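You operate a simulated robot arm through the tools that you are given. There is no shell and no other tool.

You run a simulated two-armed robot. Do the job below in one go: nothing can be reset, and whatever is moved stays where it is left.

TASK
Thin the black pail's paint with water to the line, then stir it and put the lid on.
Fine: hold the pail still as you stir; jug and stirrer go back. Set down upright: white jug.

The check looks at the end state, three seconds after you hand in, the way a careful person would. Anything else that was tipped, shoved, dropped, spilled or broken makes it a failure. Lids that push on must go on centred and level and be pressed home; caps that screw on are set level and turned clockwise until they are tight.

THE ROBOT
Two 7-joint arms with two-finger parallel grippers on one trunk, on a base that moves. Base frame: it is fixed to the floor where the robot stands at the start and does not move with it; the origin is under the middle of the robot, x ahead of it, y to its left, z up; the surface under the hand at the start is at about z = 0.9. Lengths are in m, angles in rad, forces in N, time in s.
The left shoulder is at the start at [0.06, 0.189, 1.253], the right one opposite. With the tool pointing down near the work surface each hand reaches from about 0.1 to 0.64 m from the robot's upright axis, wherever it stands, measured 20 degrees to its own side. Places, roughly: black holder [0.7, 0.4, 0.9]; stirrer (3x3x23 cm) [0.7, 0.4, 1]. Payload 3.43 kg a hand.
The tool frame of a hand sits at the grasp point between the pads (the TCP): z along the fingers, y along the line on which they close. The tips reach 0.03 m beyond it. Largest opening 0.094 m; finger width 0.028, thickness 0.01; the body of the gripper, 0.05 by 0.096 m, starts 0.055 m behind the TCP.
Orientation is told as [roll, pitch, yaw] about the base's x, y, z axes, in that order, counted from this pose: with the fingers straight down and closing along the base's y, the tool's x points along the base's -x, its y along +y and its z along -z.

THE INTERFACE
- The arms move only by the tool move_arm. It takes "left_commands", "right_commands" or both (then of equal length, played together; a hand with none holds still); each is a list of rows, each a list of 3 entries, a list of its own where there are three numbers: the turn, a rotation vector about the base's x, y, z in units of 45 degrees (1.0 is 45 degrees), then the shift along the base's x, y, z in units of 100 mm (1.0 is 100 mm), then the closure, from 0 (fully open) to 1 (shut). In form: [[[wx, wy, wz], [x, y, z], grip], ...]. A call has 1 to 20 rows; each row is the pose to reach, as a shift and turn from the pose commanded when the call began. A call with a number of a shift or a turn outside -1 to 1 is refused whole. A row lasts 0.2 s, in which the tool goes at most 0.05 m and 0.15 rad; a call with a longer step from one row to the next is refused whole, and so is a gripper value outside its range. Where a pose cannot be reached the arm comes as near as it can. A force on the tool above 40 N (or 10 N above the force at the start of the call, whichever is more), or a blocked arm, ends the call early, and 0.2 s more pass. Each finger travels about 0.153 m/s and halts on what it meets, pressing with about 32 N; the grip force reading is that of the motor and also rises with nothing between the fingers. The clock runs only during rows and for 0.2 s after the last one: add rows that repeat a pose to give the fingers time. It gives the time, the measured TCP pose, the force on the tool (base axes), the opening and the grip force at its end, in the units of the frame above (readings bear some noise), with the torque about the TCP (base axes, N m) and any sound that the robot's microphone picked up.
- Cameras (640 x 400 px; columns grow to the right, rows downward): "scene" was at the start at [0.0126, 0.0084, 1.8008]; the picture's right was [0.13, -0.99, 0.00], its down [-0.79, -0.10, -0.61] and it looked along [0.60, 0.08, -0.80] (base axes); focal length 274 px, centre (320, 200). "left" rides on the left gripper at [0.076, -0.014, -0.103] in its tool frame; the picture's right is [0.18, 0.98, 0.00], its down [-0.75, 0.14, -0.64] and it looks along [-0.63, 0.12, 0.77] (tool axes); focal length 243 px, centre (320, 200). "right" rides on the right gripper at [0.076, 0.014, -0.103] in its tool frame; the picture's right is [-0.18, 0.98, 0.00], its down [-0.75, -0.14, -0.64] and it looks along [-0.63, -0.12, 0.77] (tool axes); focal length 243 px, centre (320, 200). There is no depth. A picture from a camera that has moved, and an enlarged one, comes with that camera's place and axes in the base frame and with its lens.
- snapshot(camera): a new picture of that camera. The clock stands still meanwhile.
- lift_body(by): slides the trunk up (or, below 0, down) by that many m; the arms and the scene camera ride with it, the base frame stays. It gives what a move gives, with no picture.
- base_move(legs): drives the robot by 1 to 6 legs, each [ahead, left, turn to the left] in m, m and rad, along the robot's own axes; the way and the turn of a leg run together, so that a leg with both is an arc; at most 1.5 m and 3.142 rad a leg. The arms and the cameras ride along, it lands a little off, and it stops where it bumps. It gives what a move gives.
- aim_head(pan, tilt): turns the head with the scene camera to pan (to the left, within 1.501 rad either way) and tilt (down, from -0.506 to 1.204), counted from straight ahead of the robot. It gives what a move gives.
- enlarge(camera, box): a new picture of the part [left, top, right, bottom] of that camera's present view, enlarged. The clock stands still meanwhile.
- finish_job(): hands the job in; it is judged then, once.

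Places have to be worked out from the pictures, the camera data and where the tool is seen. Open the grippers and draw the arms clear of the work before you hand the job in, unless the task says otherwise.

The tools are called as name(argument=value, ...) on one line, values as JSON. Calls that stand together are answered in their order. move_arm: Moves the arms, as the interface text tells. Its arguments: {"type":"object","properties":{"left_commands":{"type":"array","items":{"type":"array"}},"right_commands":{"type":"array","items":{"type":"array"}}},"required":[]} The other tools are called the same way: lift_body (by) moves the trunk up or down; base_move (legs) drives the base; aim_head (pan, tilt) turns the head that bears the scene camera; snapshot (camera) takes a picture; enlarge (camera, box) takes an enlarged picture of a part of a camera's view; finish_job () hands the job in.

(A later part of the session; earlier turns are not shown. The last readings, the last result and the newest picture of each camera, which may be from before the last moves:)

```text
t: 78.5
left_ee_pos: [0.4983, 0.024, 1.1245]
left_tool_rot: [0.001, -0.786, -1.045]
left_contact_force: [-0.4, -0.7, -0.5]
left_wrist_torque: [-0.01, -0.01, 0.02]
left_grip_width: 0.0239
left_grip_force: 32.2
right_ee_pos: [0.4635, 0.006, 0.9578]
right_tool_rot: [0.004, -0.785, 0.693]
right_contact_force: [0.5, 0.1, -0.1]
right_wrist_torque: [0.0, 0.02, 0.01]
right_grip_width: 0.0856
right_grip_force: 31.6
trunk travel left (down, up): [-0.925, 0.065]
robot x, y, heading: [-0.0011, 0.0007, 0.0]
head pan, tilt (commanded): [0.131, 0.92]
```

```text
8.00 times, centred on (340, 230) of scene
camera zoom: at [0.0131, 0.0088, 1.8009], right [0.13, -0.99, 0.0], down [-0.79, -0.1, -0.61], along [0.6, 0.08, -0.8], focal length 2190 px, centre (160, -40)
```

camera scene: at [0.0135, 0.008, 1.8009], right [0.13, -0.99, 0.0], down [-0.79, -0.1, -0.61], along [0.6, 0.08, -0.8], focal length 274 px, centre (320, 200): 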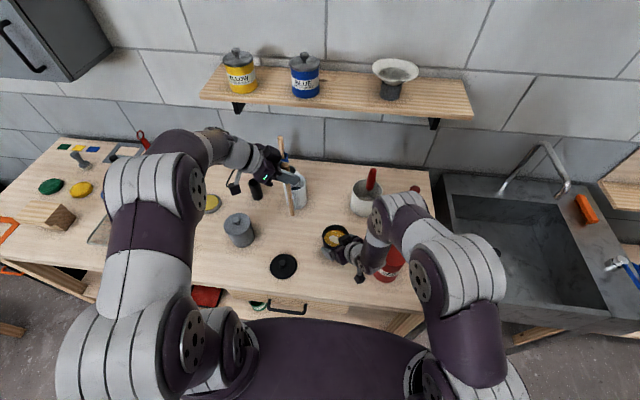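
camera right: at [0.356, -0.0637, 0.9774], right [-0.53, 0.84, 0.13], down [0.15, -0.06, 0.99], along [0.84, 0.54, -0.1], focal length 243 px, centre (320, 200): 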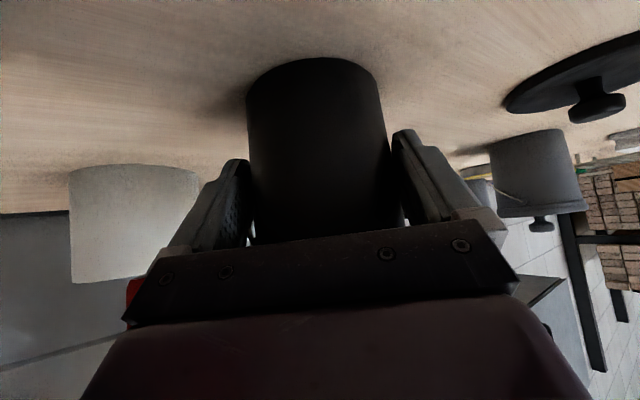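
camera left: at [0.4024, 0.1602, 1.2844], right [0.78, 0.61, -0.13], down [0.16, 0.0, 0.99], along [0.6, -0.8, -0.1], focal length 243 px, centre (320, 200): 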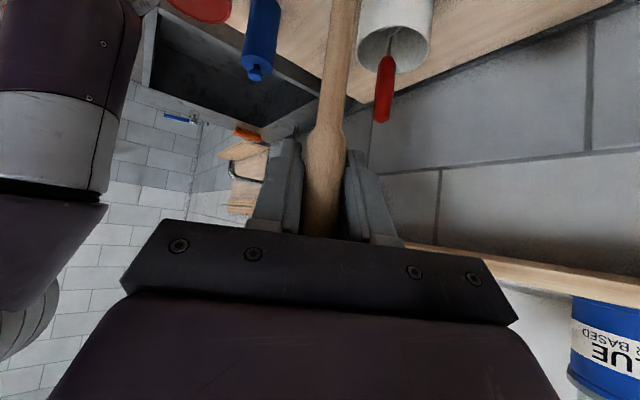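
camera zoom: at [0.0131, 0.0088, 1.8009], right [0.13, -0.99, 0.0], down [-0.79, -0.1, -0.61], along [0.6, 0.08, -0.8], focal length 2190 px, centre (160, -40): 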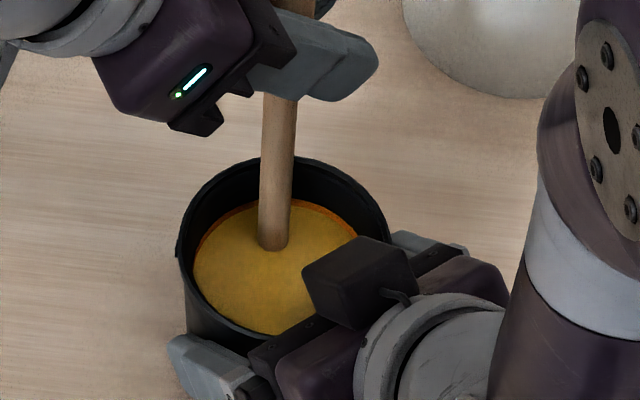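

The paint is fully blended, with no white left. I'll centre the stick, lift it just above the rim, and pause over the pail so it can drip.

move_arm(left_commands=[[[0, 0, 0], [-0.14, -0.02, 0], 1], [[0, 0, 0], [-0.14, -0.02, 0.2], 1], [[0, 0, 0], [-0.14, -0.02, 0.4], 1], [[0, 0, 0], [-0.14, -0.02, 0.6], 1], [[0, 0, 0], [-0.14, -0.02, 0.8], 1], [[0, 0, 0], [-0.14, -0.02, 0.95], 1], [[0, 0, 0], [-0.14, -0.02, 0.95], 1], [[0, 0, 0], [-0.14, -0.02, 0.95], 1], [[0, 0, 0], [-0.14, -0.02, 0.95], 1], [[0, 0, 0], [-0.14, -0.02, 0.95], 1], [[0, 0, 0], [-0.14, -0.02, 0.95], 1], [[0, 0, 0], [-0.14, -0.02, 0.95], 1], [[0, 0, 0], [-0.14, -0.02, 0.95], 1], [[0, 0, 0], [-0.14, -0.02, 0.95], 1]])

enlarge(camera="scene", box=[280, 170, 400, 270])

```text
t: 81.5
left_ee_pos: [0.4824, 0.0218, 1.2196]
left_tool_rot: [0.0, -0.785, -1.044]
left_contact_force: [-1.1, 0.1, -0.3]
left_wrist_torque: [0.0, 0.01, 0.06]
left_grip_width: 0.024
left_grip_force: 32.1
right_ee_pos: [0.4633, 0.0069, 0.9591]
right_tool_rot: [0.003, -0.786, 0.693]
right_contact_force: [0.0, -0.1, -0.2]
right_wrist_torque: [0.02, 0.06, 0.03]
right_grip_width: 0.0858
right_grip_force: 31.9
trunk travel left (down, up): [-0.925, 0.065]
robot x, y, heading: [-0.0019, -0.0014, 0.001]
head pan, tilt (commanded): [0.131, 0.92]
```

```text
4.00 times, centred on (340, 220) of scene
camera zoom: at [0.013, 0.0083, 1.8009], right [0.13, -0.99, 0.0], down [-0.79, -0.1, -0.61], along [0.6, 0.08, -0.8], focal length 1095 px, centre (240, 120)
```

zoom: 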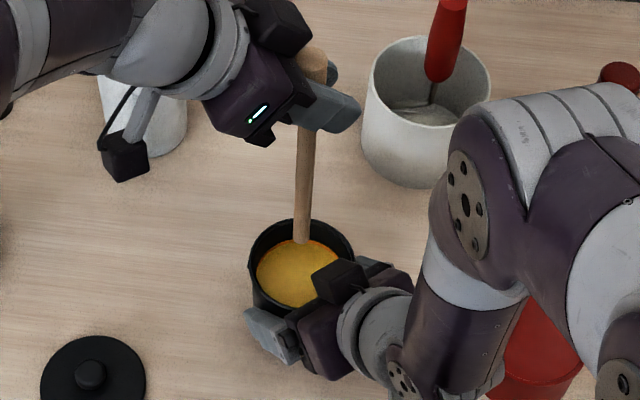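

No drips and the surface looks clean. I'll take the stirrer back to its holder along the reverse path.

move_arm(left_commands=[[[0, 0, 0], [0, 0, 0.25], 1], [[0, 0, 0], [0.01, 0.15, 0.45], 1], [[0, 0, 0], [0.02, 0.45, 0.45], 1], [[0, 0, 0], [0.04, 0.75, 0.45], 1], [[0, 0, 0], [0.05, 1, 0.45], 1]])

move_arm(left_commands=[[[0, 0, 0.11], [0.05, 0.25, 0], 1], [[0, 0, 0.22], [0.1, 0.5, 0], 1], [[0, 0, 0.33], [0.15, 0.75, 0], 1], [[0, 0, 0.444], [0.2, 1, 0], 1]])

move_arm(left_commands=[[[0, 0, 0.11], [0.18, 0.25, 0], 1], [[0, 0, 0.22], [0.36, 0.5, 0], 1], [[0, 0, 0.33], [0.55, 0.75, 0], 1], [[0, 0, 0.444], [0.75, 1, 0], 1]])

move_arm(left_commands=[[[0, 0, 0.15], [0.1, 0.13, 0], 1], [[0, 0, 0.3], [0.2, 0.26, 0], 1], [[0, 0, 0.444], [0.3, 0.38, 0], 1], [[0, 0, 0.444], [0.3, 0.38, 0], 1]])

enlarge(camera="scene", box=[180, 110, 320, 220])

```text
t: 82.7
left_ee_pos: [0.4903, 0.1222, 1.2636]
left_tool_rot: [-0.001, -0.786, -1.044]
left_contact_force: [0.6, 0.4, -0.2]
left_wrist_torque: [0.01, 0.0, 0.01]
left_grip_width: 0.024
left_grip_force: 31.6
right_ee_pos: [0.4636, 0.0068, 0.9586]
right_tool_rot: [0.003, -0.785, 0.693]
right_contact_force: [0.1, 0.2, -0.6]
right_wrist_torque: [0.01, 0.04, 0.0]
right_grip_width: 0.0858
right_grip_force: 32.7
trunk travel left (down, up): [-0.925, 0.065]
robot x, y, heading: [0.0013, -0.0005, -0.003]
head pan, tilt (commanded): [0.131, 0.92]
```

```text
t: 83.7
left_ee_pos: [0.5099, 0.2232, 1.2635]
left_tool_rot: [0.0, -0.786, -0.695]
left_contact_force: [0.0, 0.0, 0.1]
left_wrist_torque: [-0.01, 0.0, -0.01]
left_grip_width: 0.0239
left_grip_force: 32.8
right_ee_pos: [0.4629, 0.0068, 0.9588]
right_tool_rot: [0.002, -0.785, 0.693]
right_contact_force: [-0.4, -0.3, -0.3]
right_wrist_torque: [0.02, 0.04, 0.02]
right_grip_width: 0.0858
right_grip_force: 32.7
trunk travel left (down, up): [-0.925, 0.065]
robot x, y, heading: [-0.002, -0.0014, 0.004]
head pan, tilt (commanded): [0.131, 0.92]
```

```text
t: 84.7
left_ee_pos: [0.5848, 0.3206, 1.2651]
left_tool_rot: [-0.002, -0.785, -0.346]
left_contact_force: [-0.1, 0.7, -0.2]
left_wrist_torque: [0.0, -0.02, 0.01]
left_grip_width: 0.0235
left_grip_force: 31.8
right_ee_pos: [0.4636, 0.0063, 0.9583]
right_tool_rot: [0.004, -0.785, 0.691]
right_contact_force: [1.0, 0.3, -0.7]
right_wrist_torque: [0.02, 0.01, 0.0]
right_grip_width: 0.0858
right_grip_force: 31.6
trunk travel left (down, up): [-0.925, 0.065]
robot x, y, heading: [-0.0009, -0.0003, 0.004]
head pan, tilt (commanded): [0.131, 0.92]
```

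```text
t: 85.7
left_ee_pos: [0.6136, 0.3588, 1.2649]
left_tool_rot: [0.0, -0.786, 0.004]
left_contact_force: [-0.4, 0.9, -1.1]
left_wrist_torque: [0.02, -0.01, -0.05]
left_grip_width: 0.024
left_grip_force: 31.7
right_ee_pos: [0.4634, 0.0071, 0.9575]
right_tool_rot: [0.004, -0.786, 0.694]
right_contact_force: [0.1, 0.4, -0.5]
right_wrist_torque: [0.03, 0.02, -0.02]
right_grip_width: 0.0856
right_grip_force: 32.4
trunk travel left (down, up): [-0.925, 0.065]
robot x, y, heading: [0.0012, 0.0025, 0.004]
head pan, tilt (commanded): [0.131, 0.92]
```

```text
3.64 times, centred on (250, 165) of scene
camera zoom: at [0.0131, 0.0085, 1.8008], right [0.13, -0.99, 0.0], down [-0.79, -0.1, -0.61], along [0.6, 0.08, -0.8], focal length 995 px, centre (574, 327)
```

zoom: 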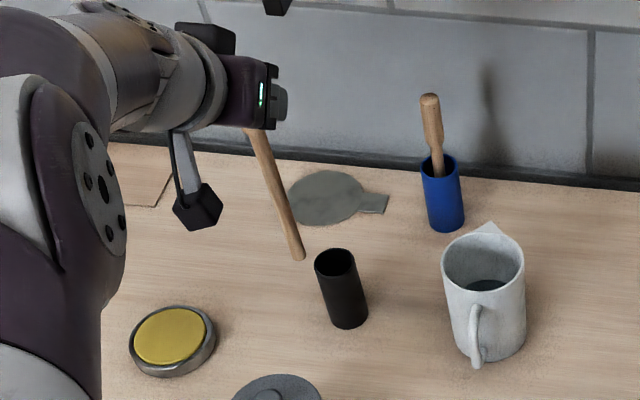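

The stick is still vertical in the grip, with the holder mouth centred at about (0.680, 0.358). I'll move above it and check alignment before lowering.

move_arm(left_commands=[[[0, 0, 0], [0.3, 0, -0.05], 1], [[0, 0, 0], [0.66, 0, -0.15], 1], [[0, 0, 0], [0.66, 0, -0.3], 1], [[0, 0, 0], [0.66, 0, -0.4], 1], [[0, 0, 0], [0.66, 0, -0.4], 1]])

enlarge(camera="scene", box=[210, 120, 310, 210])

snapshot(camera="left")

```text
t: 86.9
left_ee_pos: [0.6782, 0.3569, 1.2243]
left_tool_rot: [0.001, -0.786, 0.002]
left_contact_force: [-0.1, 0.0, -0.7]
left_wrist_torque: [0.0, 0.0, -0.04]
left_grip_width: 0.0241
left_grip_force: 31.5
right_ee_pos: [0.4633, 0.0066, 0.9584]
right_tool_rot: [0.003, -0.785, 0.693]
right_contact_force: [0.1, 0.4, -0.2]
right_wrist_torque: [0.06, 0.05, -0.01]
right_grip_width: 0.0857
right_grip_force: 32.0
trunk travel left (down, up): [-0.925, 0.065]
robot x, y, heading: [-0.0026, -0.003, 0.003]
head pan, tilt (commanded): [0.131, 0.92]
```

```text
4.44 times, centred on (260, 165) of scene
camera zoom: at [0.0129, 0.0085, 1.8008], right [0.13, -0.99, 0.0], down [-0.79, -0.1, -0.61], along [0.6, 0.08, -0.8], focal length 1216 px, centre (587, 356)
```

zoom: 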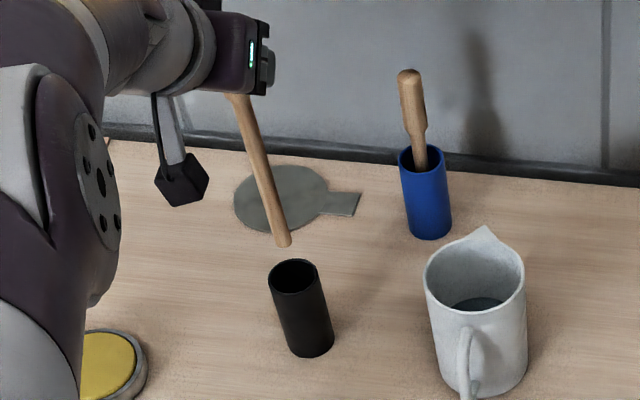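

```text
taken
camera left: at [0.5532, 0.344, 1.2419], right [-0.13, 0.98, -0.13], down [0.08, 0.14, 0.99], along [0.99, 0.12, -0.1], focal length 243 px, centre (320, 200)
```

left: 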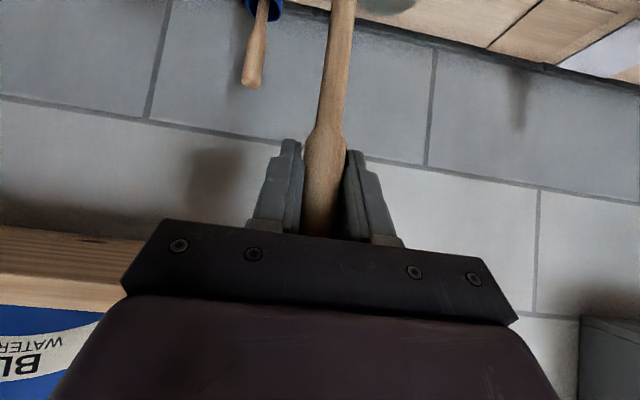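

Tip and holder mouth line up within a couple of millimetres. I'll lower the stirrer into the holder.

move_arm(left_commands=[[[0, 0, 0], [0, 0, -0.2], 1], [[0, 0, 0], [0, 0, -0.4], 1], [[0, 0, 0], [0, 0, -0.6], 1], [[0, 0, 0], [0, 0, -0.8], 1], [[0, 0, 0], [0, 0, -0.9], 1]])

enlarge(camera="scene", box=[210, 120, 310, 210])

```text
t: 88.1
left_ee_pos: [0.6791, 0.3584, 1.1342]
left_tool_rot: [-0.001, -0.785, 0.002]
left_contact_force: [0.1, -1.4, -0.2]
left_wrist_torque: [0.02, 0.01, -0.01]
left_grip_width: 0.0237
left_grip_force: 31.7
right_ee_pos: [0.4645, 0.0068, 0.9587]
right_tool_rot: [0.003, -0.784, 0.693]
right_contact_force: [-1.2, -0.1, -0.4]
right_wrist_torque: [0.08, 0.12, 0.01]
right_grip_width: 0.0855
right_grip_force: 31.8
trunk travel left (down, up): [-0.925, 0.065]
robot x, y, heading: [-0.0007, -0.0016, 0.002]
head pan, tilt (commanded): [0.131, 0.92]
```

```text
4.44 times, centred on (260, 165) of scene
camera zoom: at [0.0131, 0.0084, 1.8009], right [0.13, -0.99, 0.0], down [-0.79, -0.1, -0.61], along [0.6, 0.08, -0.8], focal length 1216 px, centre (587, 356)
```

zoom: 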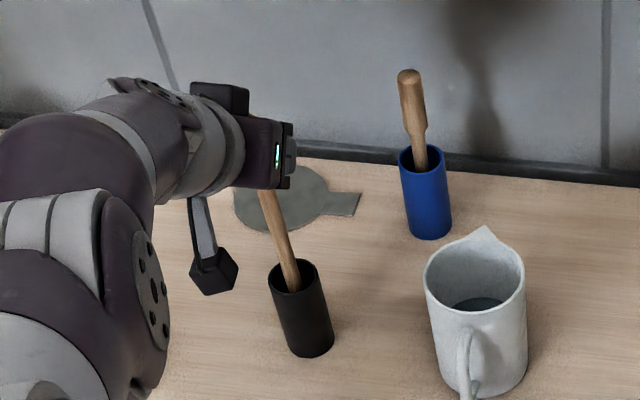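

The stick is inside the holder and free of contact. I'll lower the last 3.5 cm slowly until it rests on the bottom.

move_arm(left_commands=[[[0, 0, 0], [0.01, 0, -0.12], 1], [[0, 0, 0], [0.02, 0, -0.24], 1], [[0, 0, 0], [0.02, 0, -0.3], 1], [[0, 0, 0], [0.02, 0, -0.35], 1], [[0, 0, 0], [0.02, 0, -0.37], 1], [[0, 0, 0], [0.02, 0, -0.37], 1]])

```text
t: 89.5
left_ee_pos: [0.6825, 0.36, 1.098]
left_tool_rot: [0.001, -0.784, 0.0]
left_contact_force: [0.5, 0.4, 0.6]
left_wrist_torque: [-0.02, -0.01, -0.02]
left_grip_width: 0.0243
left_grip_force: 32.2
right_ee_pos: [0.4638, 0.0062, 0.9581]
right_tool_rot: [0.004, -0.785, 0.695]
right_contact_force: [-0.4, -0.4, 0.5]
right_wrist_torque: [0.07, 0.08, 0.03]
right_grip_width: 0.0855
right_grip_force: 31.9
trunk travel left (down, up): [-0.925, 0.065]
robot x, y, heading: [0.0021, 0.0024, -0.003]
head pan, tilt (commanded): [0.131, 0.92]
```

It's within 3 mm of the original height with no contact yet. I'll lower slightly more until it touches.

move_arm(left_commands=[[[0, 0, 0], [0, 0, -0.015], 1], [[0, 0, 0], [0, 0, -0.028], 1], [[0, 0, 0], [0, 0, -0.028], 1]])

```text
t: 90.3
left_ee_pos: [0.6829, 0.3597, 1.0947]
left_tool_rot: [0.0, -0.785, 0.003]
left_contact_force: [-0.1, -0.6, 1.5]
left_wrist_torque: [0.05, 0.04, 0.02]
left_grip_width: 0.0239
left_grip_force: 31.4
right_ee_pos: [0.4635, 0.0067, 0.9584]
right_tool_rot: [0.004, -0.785, 0.692]
right_contact_force: [-0.1, -0.7, -1.1]
right_wrist_torque: [-0.02, 0.06, 0.04]
right_grip_width: 0.0857
right_grip_force: 32.2
trunk travel left (down, up): [-0.925, 0.065]
robot x, y, heading: [0.0002, -0.0017, -0.002]
head pan, tilt (commanded): [0.131, 0.92]
```

Touching now, with 1.5 N upward and the original height reached. I'll open the left gripper and see how the stick settles.

move_arm(left_commands=[[[0, 0, 0], [0, 0, 0], 0.7], [[0, 0, 0], [0, 0, 0], 0.6], [[0, 0, 0], [0, 0, 0], 0.4], [[0, 0, 0], [0, 0, 0], 0.1], [[0, 0, 0], [0, 0, 0], 0], [[0, 0, 0], [0, 0, 0], 0]])

snapshot(camera="left")

enlarge(camera="scene", box=[210, 120, 310, 210])

```text
t: 91.7
left_ee_pos: [0.682, 0.3588, 1.0948]
left_tool_rot: [-0.001, -0.786, 0.0]
left_contact_force: [-0.3, -0.1, 0.7]
left_wrist_torque: [0.0, 0.0, 0.0]
left_grip_width: 0.0941
left_grip_force: 0.1
right_ee_pos: [0.464, 0.0068, 0.9586]
right_tool_rot: [0.004, -0.785, 0.692]
right_contact_force: [0.0, -1.2, -0.4]
right_wrist_torque: [0.02, 0.07, 0.02]
right_grip_width: 0.0857
right_grip_force: 32.3
trunk travel left (down, up): [-0.925, 0.065]
robot x, y, heading: [0.0007, 0.0005, 0.004]
head pan, tilt (commanded): [0.131, 0.92]
```

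```text
taken
camera left: at [0.5567, 0.3456, 1.1135], right [-0.13, 0.98, -0.13], down [0.08, 0.14, 0.99], along [0.99, 0.12, -0.1], focal length 243 px, centre (320, 200)
```

left: 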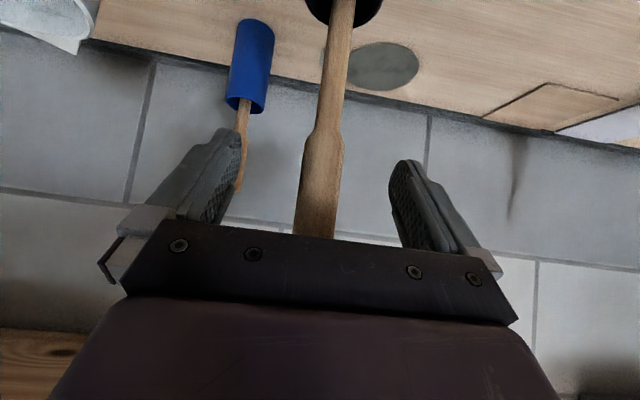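

```text
4.44 times, centred on (260, 165) of scene
camera zoom: at [0.013, 0.0084, 1.8009], right [0.13, -0.99, 0.0], down [-0.79, -0.1, -0.61], along [0.6, 0.08, -0.8], focal length 1216 px, centre (587, 356)
```

zoom: 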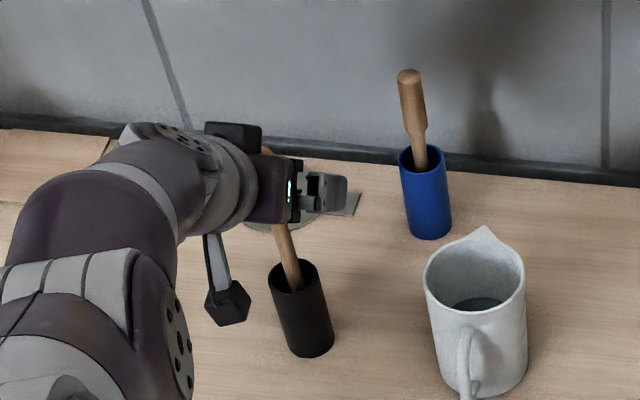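

The stick rests in the holder, freely between the open fingers. I'll withdraw straight back along the tool axis.

move_arm(left_commands=[[[0, 0, 0], [-0.15, 0, 0.15], 0], [[0, 0, 0], [-0.4, 0, 0.4], 0], [[0, 0, 0], [-0.65, 0, 0.65], 0], [[0, 0, 0], [-0.95, 0, 0.95], 0]])

snapshot(camera="left")

enlarge(camera="scene", box=[180, 120, 310, 210])

```text
t: 92.7
left_ee_pos: [0.5856, 0.3631, 1.1924]
left_tool_rot: [0.0, -0.787, 0.0]
left_contact_force: [-0.2, 0.3, -1.0]
left_wrist_torque: [0.01, 0.0, 0.01]
left_grip_width: 0.094
left_grip_force: 0.0
right_ee_pos: [0.461, 0.0058, 0.959]
right_tool_rot: [0.002, -0.786, 0.692]
right_contact_force: [-0.1, 0.2, 0.8]
right_wrist_torque: [-0.04, 0.02, -0.01]
right_grip_width: 0.0856
right_grip_force: 31.4
trunk travel left (down, up): [-0.925, 0.065]
robot x, y, heading: [0.0014, -0.0019, 0.001]
head pan, tilt (commanded): [0.131, 0.92]
```

```text
taken
camera left: at [0.4596, 0.3485, 1.2095], right [-0.13, 0.98, -0.13], down [0.08, 0.14, 0.99], along [0.99, 0.12, -0.09], focal length 243 px, centre (320, 200)
```

left: 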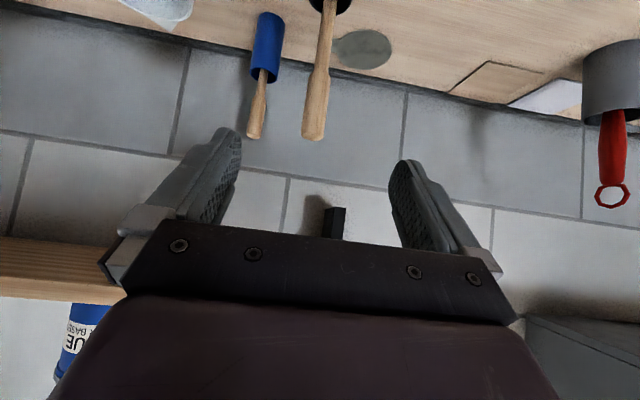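

```text
4.44 times, centred on (245, 165) of scene
camera zoom: at [0.0103, 0.0076, 1.8008], right [0.13, -0.99, 0.0], down [-0.79, -0.1, -0.61], along [0.6, 0.08, -0.79], focal length 1216 px, centre (653, 356)
```

zoom: 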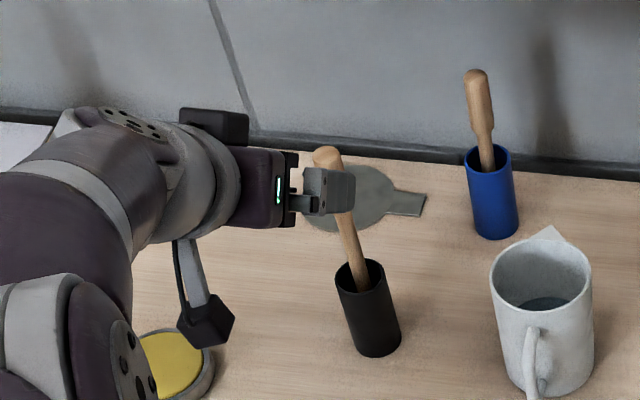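

The stirrer is back in its black holder. The right hand can now let go of the pail and back away so the lid can go on.

move_arm(right_commands=[[[0, 0, 0], [0, 0, 0], 0.06], [[0, 0, 0], [0, 0, 0], 0.03], [[0, 0, 0], [0, 0, 0], 0], [[0, 0, 0], [0, 0, 0], 0]])

move_arm(right_commands=[[[0, 0, 0], [-0.05, -0.042, 0.065], 0], [[0, 0, 0], [-0.15, -0.125, 0.195], 0], [[0, 0, 0], [-0.3, -0.25, 0.39], 0], [[0, 0, 0], [-0.5, -0.415, 0.65], 0], [[0, 0, 0], [-0.7, -0.58, 0.9], 0]])

enlarge(camera="scene", box=[250, 180, 430, 300])

snapshot(camera="right")

```text
t: 93.7
left_ee_pos: [0.5875, 0.3629, 1.1909]
left_tool_rot: [0.0, -0.785, 0.003]
left_contact_force: [-0.9, -0.8, -0.3]
left_wrist_torque: [-0.01, 0.0, 0.0]
left_grip_width: 0.0941
left_grip_force: 0.0
right_ee_pos: [0.463, 0.006, 0.9586]
right_tool_rot: [0.003, -0.788, 0.693]
right_contact_force: [0.3, -0.4, -0.6]
right_wrist_torque: [-0.03, 0.01, 0.04]
right_grip_width: 0.094
right_grip_force: 0.0
trunk travel left (down, up): [-0.925, 0.065]
robot x, y, heading: [0.002, -0.0042, 0.004]
head pan, tilt (commanded): [0.131, 0.92]
```

```text
t: 94.9
left_ee_pos: [0.5861, 0.3627, 1.1918]
left_tool_rot: [-0.001, -0.787, 0.002]
left_contact_force: [-0.3, -0.5, -0.4]
left_wrist_torque: [-0.03, -0.02, -0.01]
left_grip_width: 0.0942
left_grip_force: 0.0
right_ee_pos: [0.3927, -0.0494, 1.049]
right_tool_rot: [0.003, -0.787, 0.693]
right_contact_force: [-0.4, -0.4, -0.1]
right_wrist_torque: [0.0, 0.01, 0.03]
right_grip_width: 0.0937
right_grip_force: 0.0
trunk travel left (down, up): [-0.925, 0.065]
robot x, y, heading: [-0.0028, 0.0005, 0.0]
head pan, tilt (commanded): [0.131, 0.92]
```

```text
3.33 times, centred on (340, 240) of scene
camera zoom: at [0.0111, 0.0076, 1.8008], right [0.13, -0.99, 0.0], down [-0.79, -0.1, -0.61], along [0.6, 0.08, -0.79], focal length 912 px, centre (253, 67)
```

zoom: 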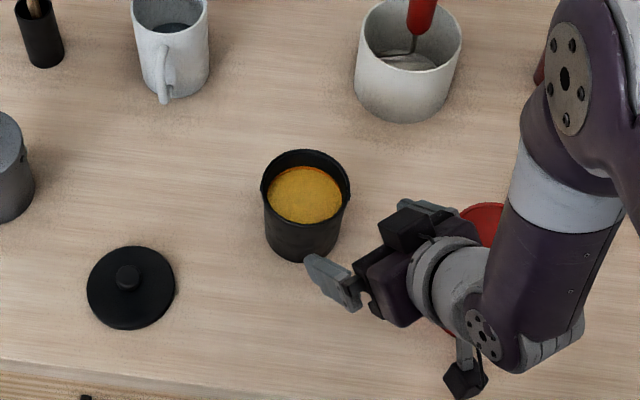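

```text
taken
camera right: at [0.2851, -0.1196, 1.0683], right [-0.53, 0.84, 0.13], down [0.15, -0.06, 0.99], along [0.83, 0.54, -0.09], focal length 243 px, centre (320, 200)
```

right: 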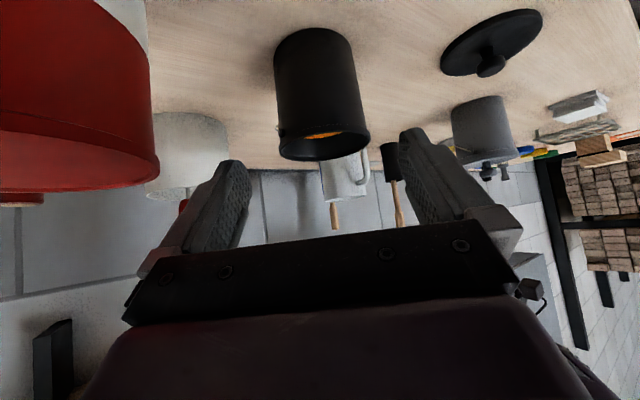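

The pail is released and undisturbed. I'll check the final paint level against the band, and look at the lid from the right camera.

enlarge(camera="scene", box=[310, 212, 360, 252])

enlarge(camera="right", box=[420, 0, 580, 100])

enlarge(camera="scene", box=[255, 240, 315, 290])

enlarge(camera="right", box=[250, 10, 400, 180])

```text
10.00 times, centred on (335, 232) of scene
camera zoom: at [0.0111, 0.0076, 1.8008], right [0.13, -0.99, 0.0], down [-0.79, -0.1, -0.61], along [0.6, 0.08, -0.79], focal length 2737 px, centre (170, -120)
```

zoom: 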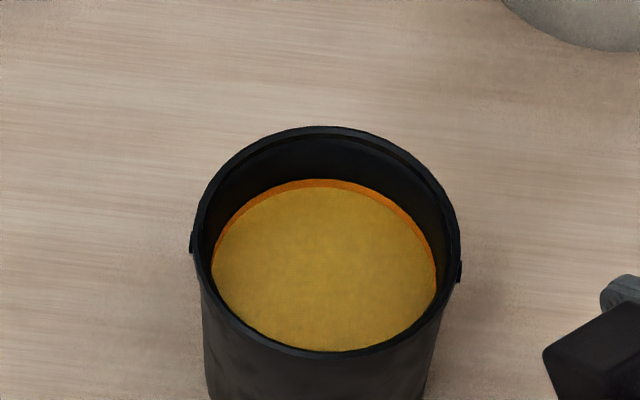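

```text
4.00 times, centred on (500, 50) of right
camera zoom: at [0.2851, -0.1196, 1.0683], right [-0.53, 0.84, 0.13], down [0.15, -0.06, 0.99], along [0.83, 0.54, -0.09], focal length 970 px, centre (-400, 800)
```

zoom: 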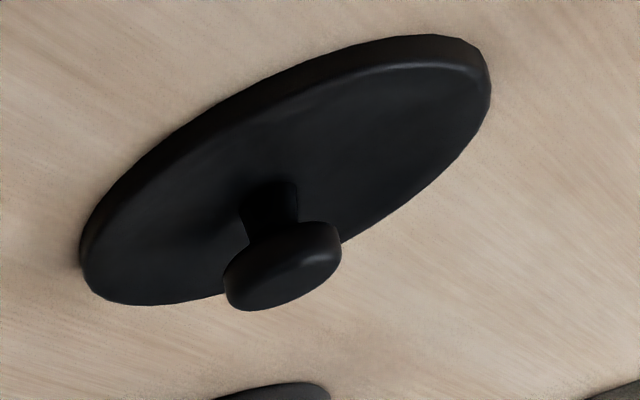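

```text
8.00 times, centred on (285, 265) of scene
camera zoom: at [0.0111, 0.0076, 1.8008], right [0.13, -0.99, 0.0], down [-0.79, -0.1, -0.61], along [0.6, 0.08, -0.79], focal length 2190 px, centre (600, -320)
```

zoom: 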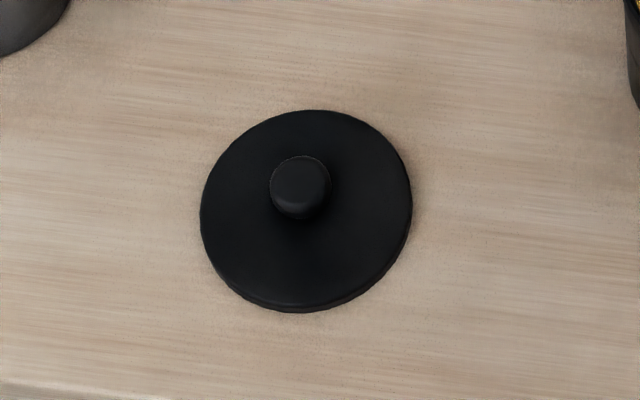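

```text
2.35 times, centred on (325, 95) of right
camera zoom: at [0.2851, -0.1196, 1.0683], right [-0.53, 0.84, 0.13], down [0.15, -0.06, 0.99], along [0.83, 0.54, -0.09], focal length 571 px, centre (308, 447)
```

zoom: 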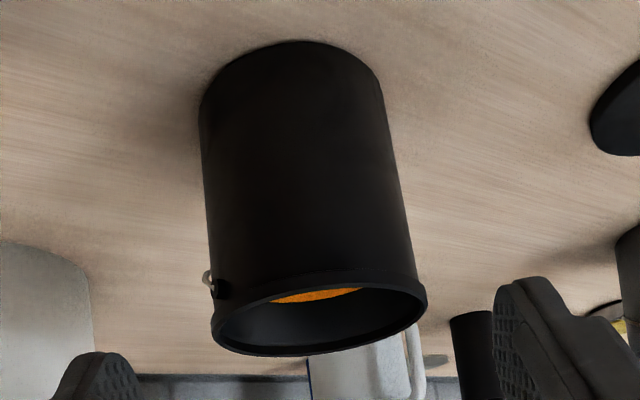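

The level is still mid-band. The lid lies knob-up at about (0.386, 0.186), with the knob top near z 0.925 and the knob head about 27 mm across. I'll raise the right hand out of the way while the left hand turns to point down and heads for the lid.

move_arm(left_commands=[[[0, 0.16, 0], [-0.1, -0.06, 0.15], 0], [[0, 0.33, 0], [-0.25, -0.15, 0.3], 0], [[0, 0.5, 0], [-0.45, -0.25, 0.4], 0], [[0, 0.67, 0], [-0.65, -0.35, 0.5], 0], [[0, 0.84, 0], [-0.85, -0.5, 0.5], 0], [[0, 1, 0], [-1, -0.6, 0.5], 0]], right_commands=[[[0, 0, 0], [-0.04, -0.05, 0.2], 0], [[0, 0, 0], [-0.08, -0.1, 0.4], 0], [[0, 0, 0], [-0.1, -0.2, 0.6], 0], [[0, 0, 0], [-0.1, -0.35, 0.75], 0], [[0, 0, 0], [-0.08, -0.5, 0.9], 0], [[0, 0, 0], [-0.055, -0.6, 1], 0]])

move_arm(left_commands=[[[0, 0, 0], [-0.2, -0.15, 0], 0], [[0, 0, 0], [-0.4, -0.3, -0.1], 0], [[0, 0, 0], [-0.6, -0.5, -0.2], 0], [[0, 0, 0], [-0.8, -0.75, -0.35], 0], [[0, 0, 0], [-1, -1, -0.5], 0], [[0, 0, 0], [-1, -1, -0.5], 0]], right_commands=[[[0, 0, -0.14], [-0.1, -0.1, 0.1], 0], [[0, 0, -0.28], [-0.2, -0.2, 0.2], 0], [[0, 0, -0.42], [-0.3, -0.3, 0.3], 0], [[0, 0, -0.56], [-0.4, -0.4, 0.45], 0], [[0, 0, -0.7], [-0.5, -0.55, 0.6], 0], [[0, 0, -0.84], [-0.6, -0.7, 0.8], 0]])

snapshot(camera="scene")

snapshot(camera="left")

```text
t: 96.3
left_ee_pos: [0.4863, 0.2979, 1.2415]
left_tool_rot: [0.0, 0.005, 0.002]
left_contact_force: [0.6, -0.2, -0.1]
left_wrist_torque: [0.0, 0.0, -0.01]
left_grip_width: 0.0941
left_grip_force: 0.0
right_ee_pos: [0.387, -0.1087, 1.1501]
right_tool_rot: [0.002, -0.786, 0.693]
right_contact_force: [-0.1, 0.0, -0.1]
right_wrist_torque: [-0.02, 0.01, 0.03]
right_grip_width: 0.094
right_grip_force: 0.1
trunk travel left (down, up): [-0.925, 0.065]
robot x, y, heading: [0.0031, 0.0007, -0.001]
head pan, tilt (commanded): [0.131, 0.92]
```

```text
t: 97.7
left_ee_pos: [0.3879, 0.1998, 1.191]
left_tool_rot: [0.001, -0.002, 0.003]
left_contact_force: [-0.4, 0.2, -0.2]
left_wrist_torque: [0.01, -0.03, 0.03]
left_grip_width: 0.094
left_grip_force: 0.0
right_ee_pos: [0.3304, -0.1816, 1.2278]
right_tool_rot: [0.002, -0.787, 0.032]
right_contact_force: [0.3, 0.3, 0.3]
right_wrist_torque: [0.02, 0.01, 0.0]
right_grip_width: 0.0941
right_grip_force: 0.0
right hand out of reach, approached as far as the arm can: row 6
trunk travel left (down, up): [-0.925, 0.065]
robot x, y, heading: [0.0005, 0.0041, -0.003]
head pan, tilt (commanded): [0.131, 0.92]
```

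```text
taken
camera scene: at [0.0119, 0.0091, 1.8008], right [0.13, -0.99, 0.0], down [-0.79, -0.1, -0.61], along [0.6, 0.08, -0.8], focal length 274 px, centre (320, 200)
```

scene: 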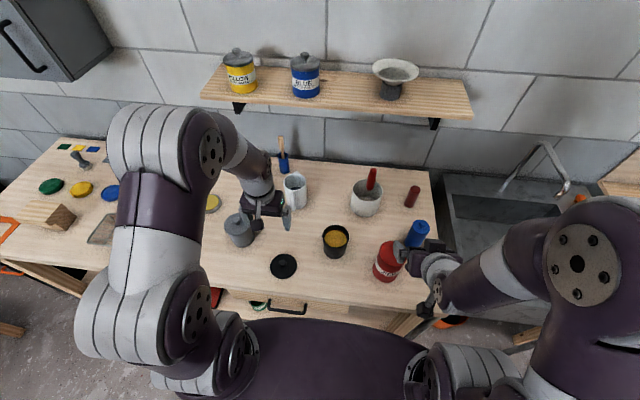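

```text
taken
camera left: at [0.3129, 0.1854, 1.2927], right [-0.19, 0.98, 0.0], down [0.75, 0.14, 0.64], along [0.63, 0.12, -0.77], focal length 243 px, centre (320, 200)
```

left: 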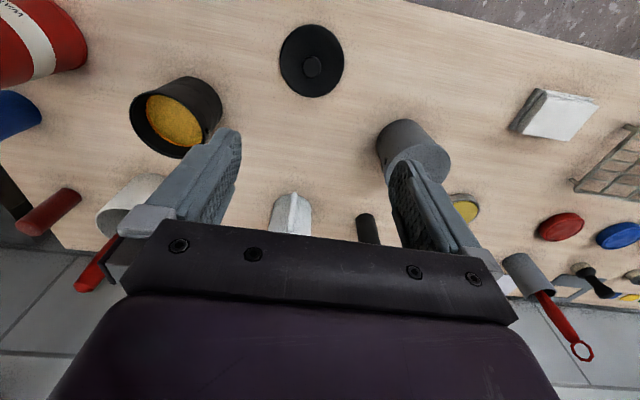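

enlarge(camera="left", box=[270, 10, 360, 110])

enlarge(camera="scene", box=[255, 240, 315, 290])

```text
4.00 times, centred on (315, 60) of left
camera zoom: at [0.3129, 0.1854, 1.2927], right [-0.19, 0.98, 0.0], down [0.75, 0.14, 0.64], along [0.63, 0.12, -0.77], focal length 970 px, centre (340, 760)
```

zoom: 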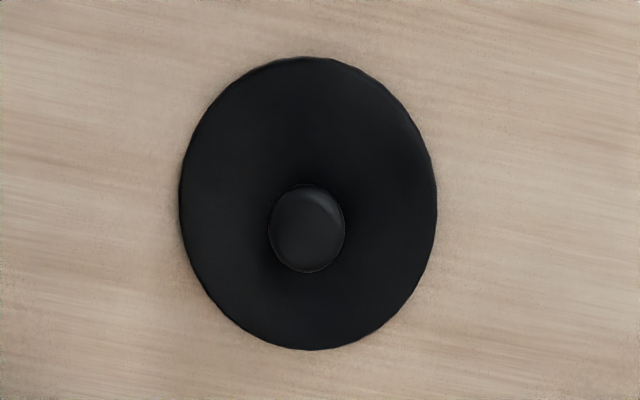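

```text
8.00 times, centred on (285, 265) of scene
camera zoom: at [0.0119, 0.0091, 1.8008], right [0.13, -0.99, 0.0], down [-0.79, -0.1, -0.61], along [0.6, 0.08, -0.8], focal length 2190 px, centre (600, -320)
```

zoom: 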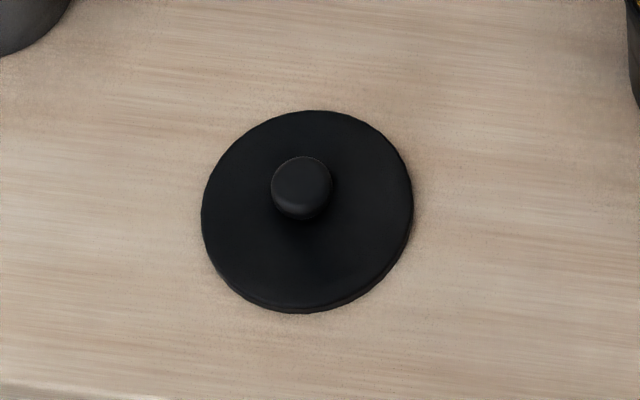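

Knob located at (0.3875, 0.188), top z about 0.925. I'll lower the left hand straight down over it in stages.

move_arm(left_commands=[[[0, 0, 0], [0, -0.06, -0.3], 0], [[0, 0, 0], [-0.005, -0.118, -0.6], 0], [[0, 0, 0], [-0.005, -0.118, -1], 0]])

move_arm(left_commands=[[[0, 0, 0], [0, 0, -0.3], 0], [[0, 0, 0], [0, 0, -0.6], 0], [[0, 0, 0], [0, 0, -0.9], 0], [[0, 0, 0], [0, 0, -0.9], 0]])

snapshot(camera="left")

enlarge(camera="scene", box=[235, 220, 335, 300])

```text
t: 98.5
left_ee_pos: [0.389, 0.1884, 1.0898]
left_tool_rot: [0.0, 0.0, 0.001]
left_contact_force: [-0.1, -0.3, -0.1]
left_wrist_torque: [0.01, -0.01, 0.02]
left_grip_width: 0.0942
left_grip_force: 0.0
right_ee_pos: [0.3311, -0.1821, 1.2275]
right_tool_rot: [0.003, -0.786, 0.033]
right_contact_force: [0.0, -0.5, -0.3]
right_wrist_torque: [0.0, 0.01, 0.0]
right_grip_width: 0.0939
right_grip_force: 0.1
trunk travel left (down, up): [-0.925, 0.065]
robot x, y, heading: [-0.0008, -0.0015, 0.001]
head pan, tilt (commanded): [0.131, 0.92]
```

```text
t: 99.5
left_ee_pos: [0.3875, 0.1865, 0.9974]
left_tool_rot: [0.002, 0.0, -0.001]
left_contact_force: [-0.5, -0.2, 0.5]
left_wrist_torque: [0.0, 0.02, -0.01]
left_grip_width: 0.0939
left_grip_force: 0.0
right_ee_pos: [0.3299, -0.1823, 1.2277]
right_tool_rot: [0.003, -0.788, 0.032]
right_contact_force: [0.5, 0.5, 0.2]
right_wrist_torque: [0.02, -0.03, 0.0]
right_grip_width: 0.0942
right_grip_force: 0.0
trunk travel left (down, up): [-0.925, 0.065]
robot x, y, heading: [0.0024, -0.0028, -0.003]
head pan, tilt (commanded): [0.131, 0.92]
```

```text
taken
camera left: at [0.3122, 0.1728, 1.0998], right [-0.18, 0.98, 0.0], down [0.75, 0.14, 0.64], along [0.63, 0.12, -0.77], focal length 243 px, centre (320, 200)
```

left: 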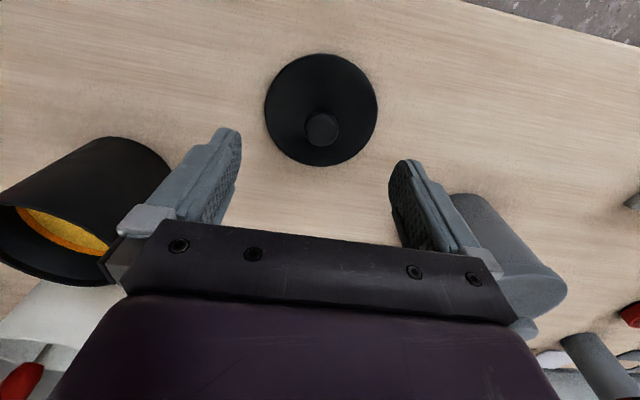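

```text
5.00 times, centred on (285, 260) of scene
camera zoom: at [0.0124, 0.0083, 1.8009], right [0.13, -0.99, 0.0], down [-0.79, -0.1, -0.61], along [0.6, 0.08, -0.8], focal length 1369 px, centre (495, -100)
```

zoom: 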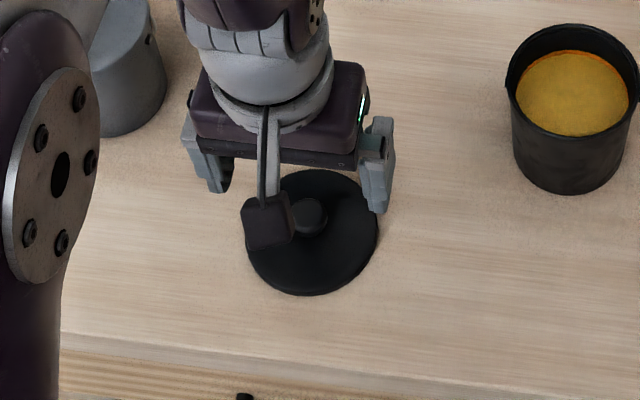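

The knob is exactly on the tool axis. I'll lower until the fingertips are just above the lid surface, TCP z about 0.943, and check the force.

move_arm(left_commands=[[[0, 0, 0], [0, 0, -0.2], 0], [[0, 0, 0], [0, 0, -0.35], 0], [[0, 0, 0], [0, 0, -0.45], 0], [[0, 0, 0], [0, 0, -0.54], 0], [[0, 0, 0], [0, 0, -0.54], 0]])

snapshot(camera="left")

```text
t: 100.7
left_ee_pos: [0.3878, 0.1858, 0.9452]
left_tool_rot: [0.001, 0.002, 0.0]
left_contact_force: [-0.3, 0.0, -0.1]
left_wrist_torque: [-0.02, 0.01, 0.01]
left_grip_width: 0.0939
left_grip_force: 0.0
right_ee_pos: [0.3292, -0.182, 1.2274]
right_tool_rot: [0.004, -0.787, 0.033]
right_contact_force: [0.1, -0.4, -0.3]
right_wrist_torque: [-0.01, 0.0, 0.02]
right_grip_width: 0.0941
right_grip_force: 0.0
trunk travel left (down, up): [-0.925, 0.065]
robot x, y, heading: [-0.0006, 0.0011, -0.004]
head pan, tilt (commanded): [0.131, 0.92]
```

```text
taken
camera left: at [0.3111, 0.1732, 1.0469], right [-0.18, 0.98, 0.0], down [0.75, 0.14, 0.64], along [0.63, 0.12, -0.77], focal length 243 px, centre (320, 200)
```

left: 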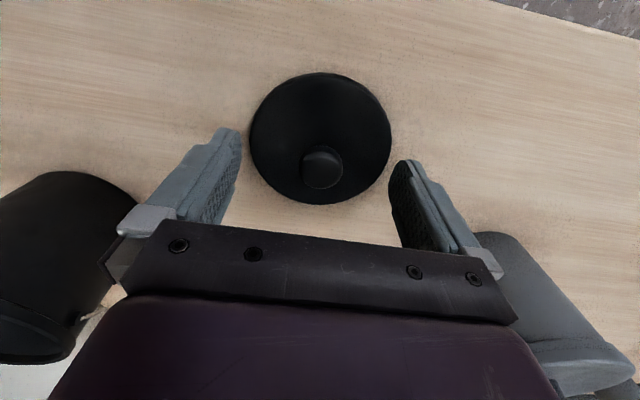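

The knob lies between the pads about 16 mm past the grip centre, so the fingertips overlap it well. I'll close on it.

move_arm(left_commands=[[[0, 0, 0], [0, 0, -0.015], 0.3], [[0, 0, 0], [0, 0, -0.015], 0.6], [[0, 0, 0], [0, 0, -0.015], 0.8], [[0, 0, 0], [0, 0, -0.015], 1], [[0, 0, 0], [0, 0, -0.015], 1], [[0, 0, 0], [0, 0, -0.015], 1]])

snapshot(camera="left")

```text
t: 102.1
left_ee_pos: [0.3859, 0.188, 0.9426]
left_tool_rot: [0.001, 0.002, 0.001]
left_contact_force: [-0.4, -0.2, 0.5]
left_wrist_torque: [-0.01, 0.04, 0.02]
left_grip_width: 0.0239
left_grip_force: 32.6
right_ee_pos: [0.3299, -0.1826, 1.2276]
right_tool_rot: [0.004, -0.788, 0.033]
right_contact_force: [-1.1, -0.2, -0.1]
right_wrist_torque: [-0.04, 0.0, 0.0]
right_grip_width: 0.0939
right_grip_force: 0.1
trunk travel left (down, up): [-0.925, 0.065]
robot x, y, heading: [0.0029, -0.0015, -0.003]
head pan, tilt (commanded): [0.131, 0.92]
```

```text
taken
camera left: at [0.3111, 0.1737, 1.0451], right [-0.18, 0.98, 0.0], down [0.75, 0.14, 0.64], along [0.63, 0.12, -0.77], focal length 243 px, centre (320, 200)
```

left: 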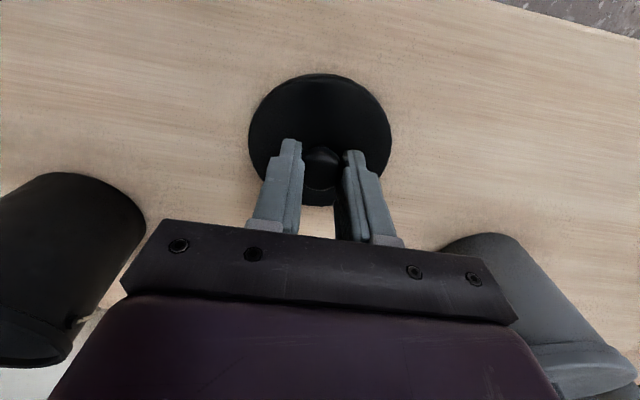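

The knob is gripped at 0.0239 m. I'll lift the lid 10 cm and check that it hangs level.

move_arm(left_commands=[[[0, 0, 0], [0, 0, 0.15], 1], [[0, 0, 0], [0, 0, 0.4], 1], [[0, 0, 0], [0, 0, 0.7], 1], [[0, 0, 0], [0, 0, 1], 1], [[0, 0, 0], [0, 0, 1], 1]])

snapshot(camera="left")

enlarge(camera="scene", box=[235, 190, 365, 300])

```text
t: 103.3
left_ee_pos: [0.3864, 0.1836, 1.0426]
left_tool_rot: [0.002, -0.001, -0.001]
left_contact_force: [-0.5, -0.2, -0.9]
left_wrist_torque: [0.03, 0.02, 0.01]
left_grip_width: 0.0236
left_grip_force: 32.1
right_ee_pos: [0.3308, -0.1822, 1.2276]
right_tool_rot: [0.004, -0.788, 0.033]
right_contact_force: [-0.1, 0.9, -0.5]
right_wrist_torque: [-0.02, -0.02, 0.0]
right_grip_width: 0.0941
right_grip_force: 0.1
trunk travel left (down, up): [-0.925, 0.065]
robot x, y, heading: [-0.0, -0.0003, 0.009]
head pan, tilt (commanded): [0.131, 0.92]
```

```text
taken
camera left: at [0.3109, 0.1711, 1.1438], right [-0.18, 0.98, 0.0], down [0.75, 0.14, 0.64], along [0.63, 0.12, -0.77], focal length 243 px, centre (320, 200)
```

left: 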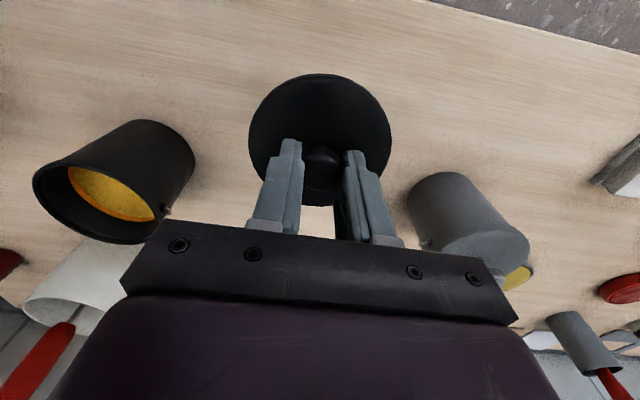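

```text
3.64 times, centred on (300, 245) of scene
camera zoom: at [0.0132, 0.0084, 1.8009], right [0.13, -0.99, 0.0], down [-0.79, -0.1, -0.61], along [0.6, 0.08, -0.8], focal length 995 px, centre (393, 36)
```

zoom: 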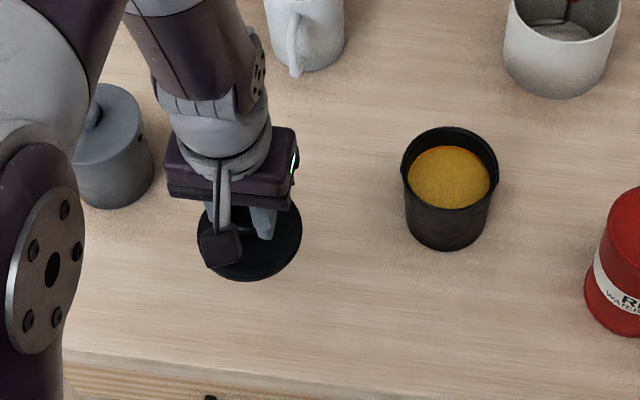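

The lid is level and looks exactly as it did on the table. I'll carry it over to the pail, staying well above the rim.

move_arm(left_commands=[[[0, 0, 0], [0.1, -0.1, 0.3], 1], [[0, 0, 0], [0.25, -0.4, 0.6], 1], [[0, 0, 0], [0.4, -0.7, 0.6], 1], [[0, 0, 0], [0.5, -0.9, 0.6], 1]])

move_arm(left_commands=[[[0, 0, 0], [0.15, -0.3, 0], 1], [[0, 0, 0], [0.3, -0.6, 0], 1], [[0, 0, 0], [0.394, -0.807, 0], 1], [[0, 0, 0], [0.394, -0.807, 0], 1]])

snapshot(camera="left")

enlarge(camera="scene", box=[280, 160, 400, 270])

```text
t: 104.3
left_ee_pos: [0.4378, 0.097, 1.1043]
left_tool_rot: [0.001, 0.0, 0.003]
left_contact_force: [-0.1, -0.7, -1.3]
left_wrist_torque: [0.0, 0.0, 0.02]
left_grip_width: 0.024
left_grip_force: 31.5
right_ee_pos: [0.3311, -0.182, 1.2276]
right_tool_rot: [0.004, -0.787, 0.032]
right_contact_force: [0.2, 0.5, -0.2]
right_wrist_torque: [-0.02, 0.0, 0.0]
right_grip_width: 0.0939
right_grip_force: 0.1
trunk travel left (down, up): [-0.925, 0.065]
robot x, y, heading: [-0.0007, 0.0037, 0.002]
head pan, tilt (commanded): [0.131, 0.92]
```

```text
t: 105.3
left_ee_pos: [0.4737, 0.0165, 1.1019]
left_tool_rot: [0.0, 0.001, 0.001]
left_contact_force: [0.1, -0.5, -0.1]
left_wrist_torque: [0.0, 0.01, -0.01]
left_grip_width: 0.0241
left_grip_force: 32.3
right_ee_pos: [0.3299, -0.1818, 1.2279]
right_tool_rot: [0.002, -0.788, 0.032]
right_contact_force: [-0.6, -0.5, 0.5]
right_wrist_torque: [0.0, -0.03, 0.02]
right_grip_width: 0.0938
right_grip_force: 0.1
trunk travel left (down, up): [-0.925, 0.065]
robot x, y, heading: [0.0009, -0.0019, 0.002]
head pan, tilt (commanded): [0.131, 0.92]
```

```text
taken
camera left: at [0.3988, 0.002, 1.2042], right [-0.18, 0.98, 0.0], down [0.75, 0.14, 0.64], along [0.63, 0.12, -0.77], focal length 243 px, centre (320, 200)
```

left: 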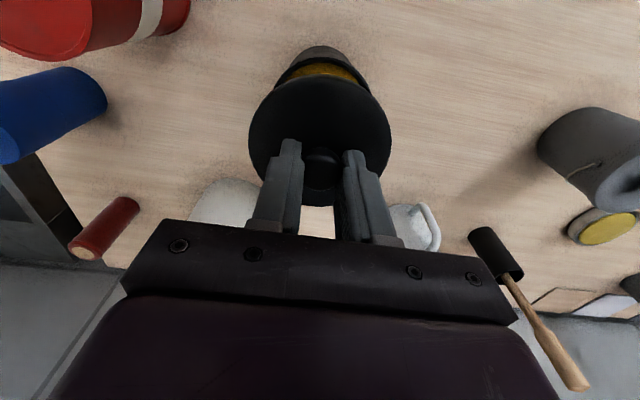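

```text
3.64 times, centred on (340, 215) of scene
camera zoom: at [0.0127, 0.0086, 1.8009], right [0.13, -0.99, 0.0], down [-0.79, -0.1, -0.61], along [0.6, 0.08, -0.8], focal length 995 px, centre (247, 146)
```

zoom: 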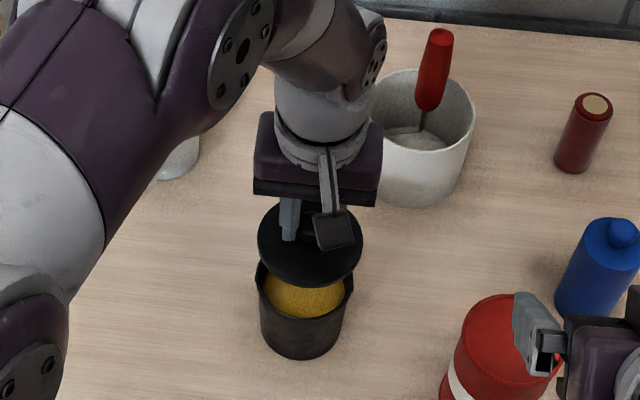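

The lid is above the pail. I'll zoom in with both cameras to measure the centring error before lowering.

enlarge(camera="left", box=[230, 30, 410, 220])

enlarge(camera="scene", box=[310, 205, 370, 260])

```text
2.11 times, centred on (320, 125) of left
camera zoom: at [0.3988, 0.002, 1.2042], right [-0.18, 0.98, 0.0], down [0.75, 0.14, 0.64], along [0.63, 0.12, -0.77], focal length 511 px, centre (320, 358)
```

zoom: 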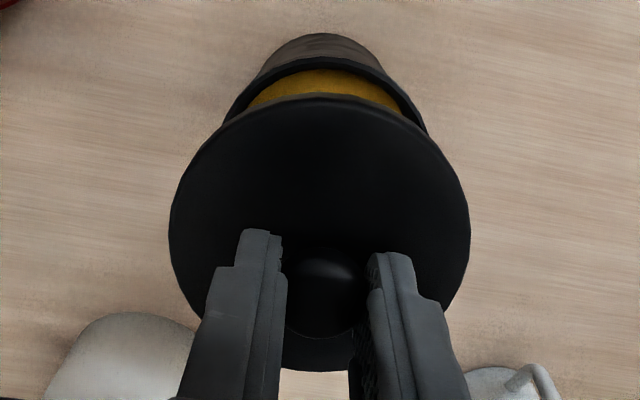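

```text
7.27 times, centred on (340, 232) of scene
camera zoom: at [0.0127, 0.0086, 1.8009], right [0.13, -0.99, 0.0], down [-0.79, -0.1, -0.61], along [0.6, 0.08, -0.8], focal length 1991 px, centre (174, -36)
```

zoom: 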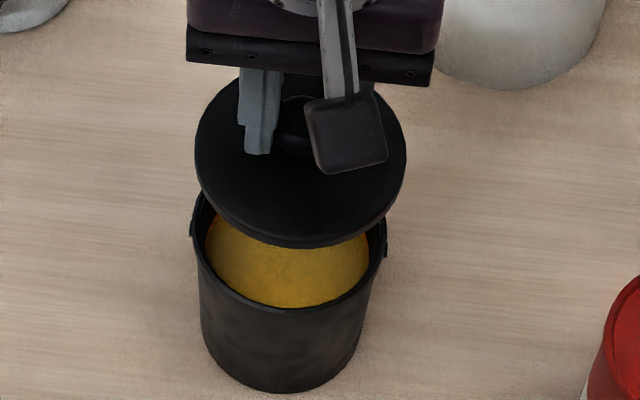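

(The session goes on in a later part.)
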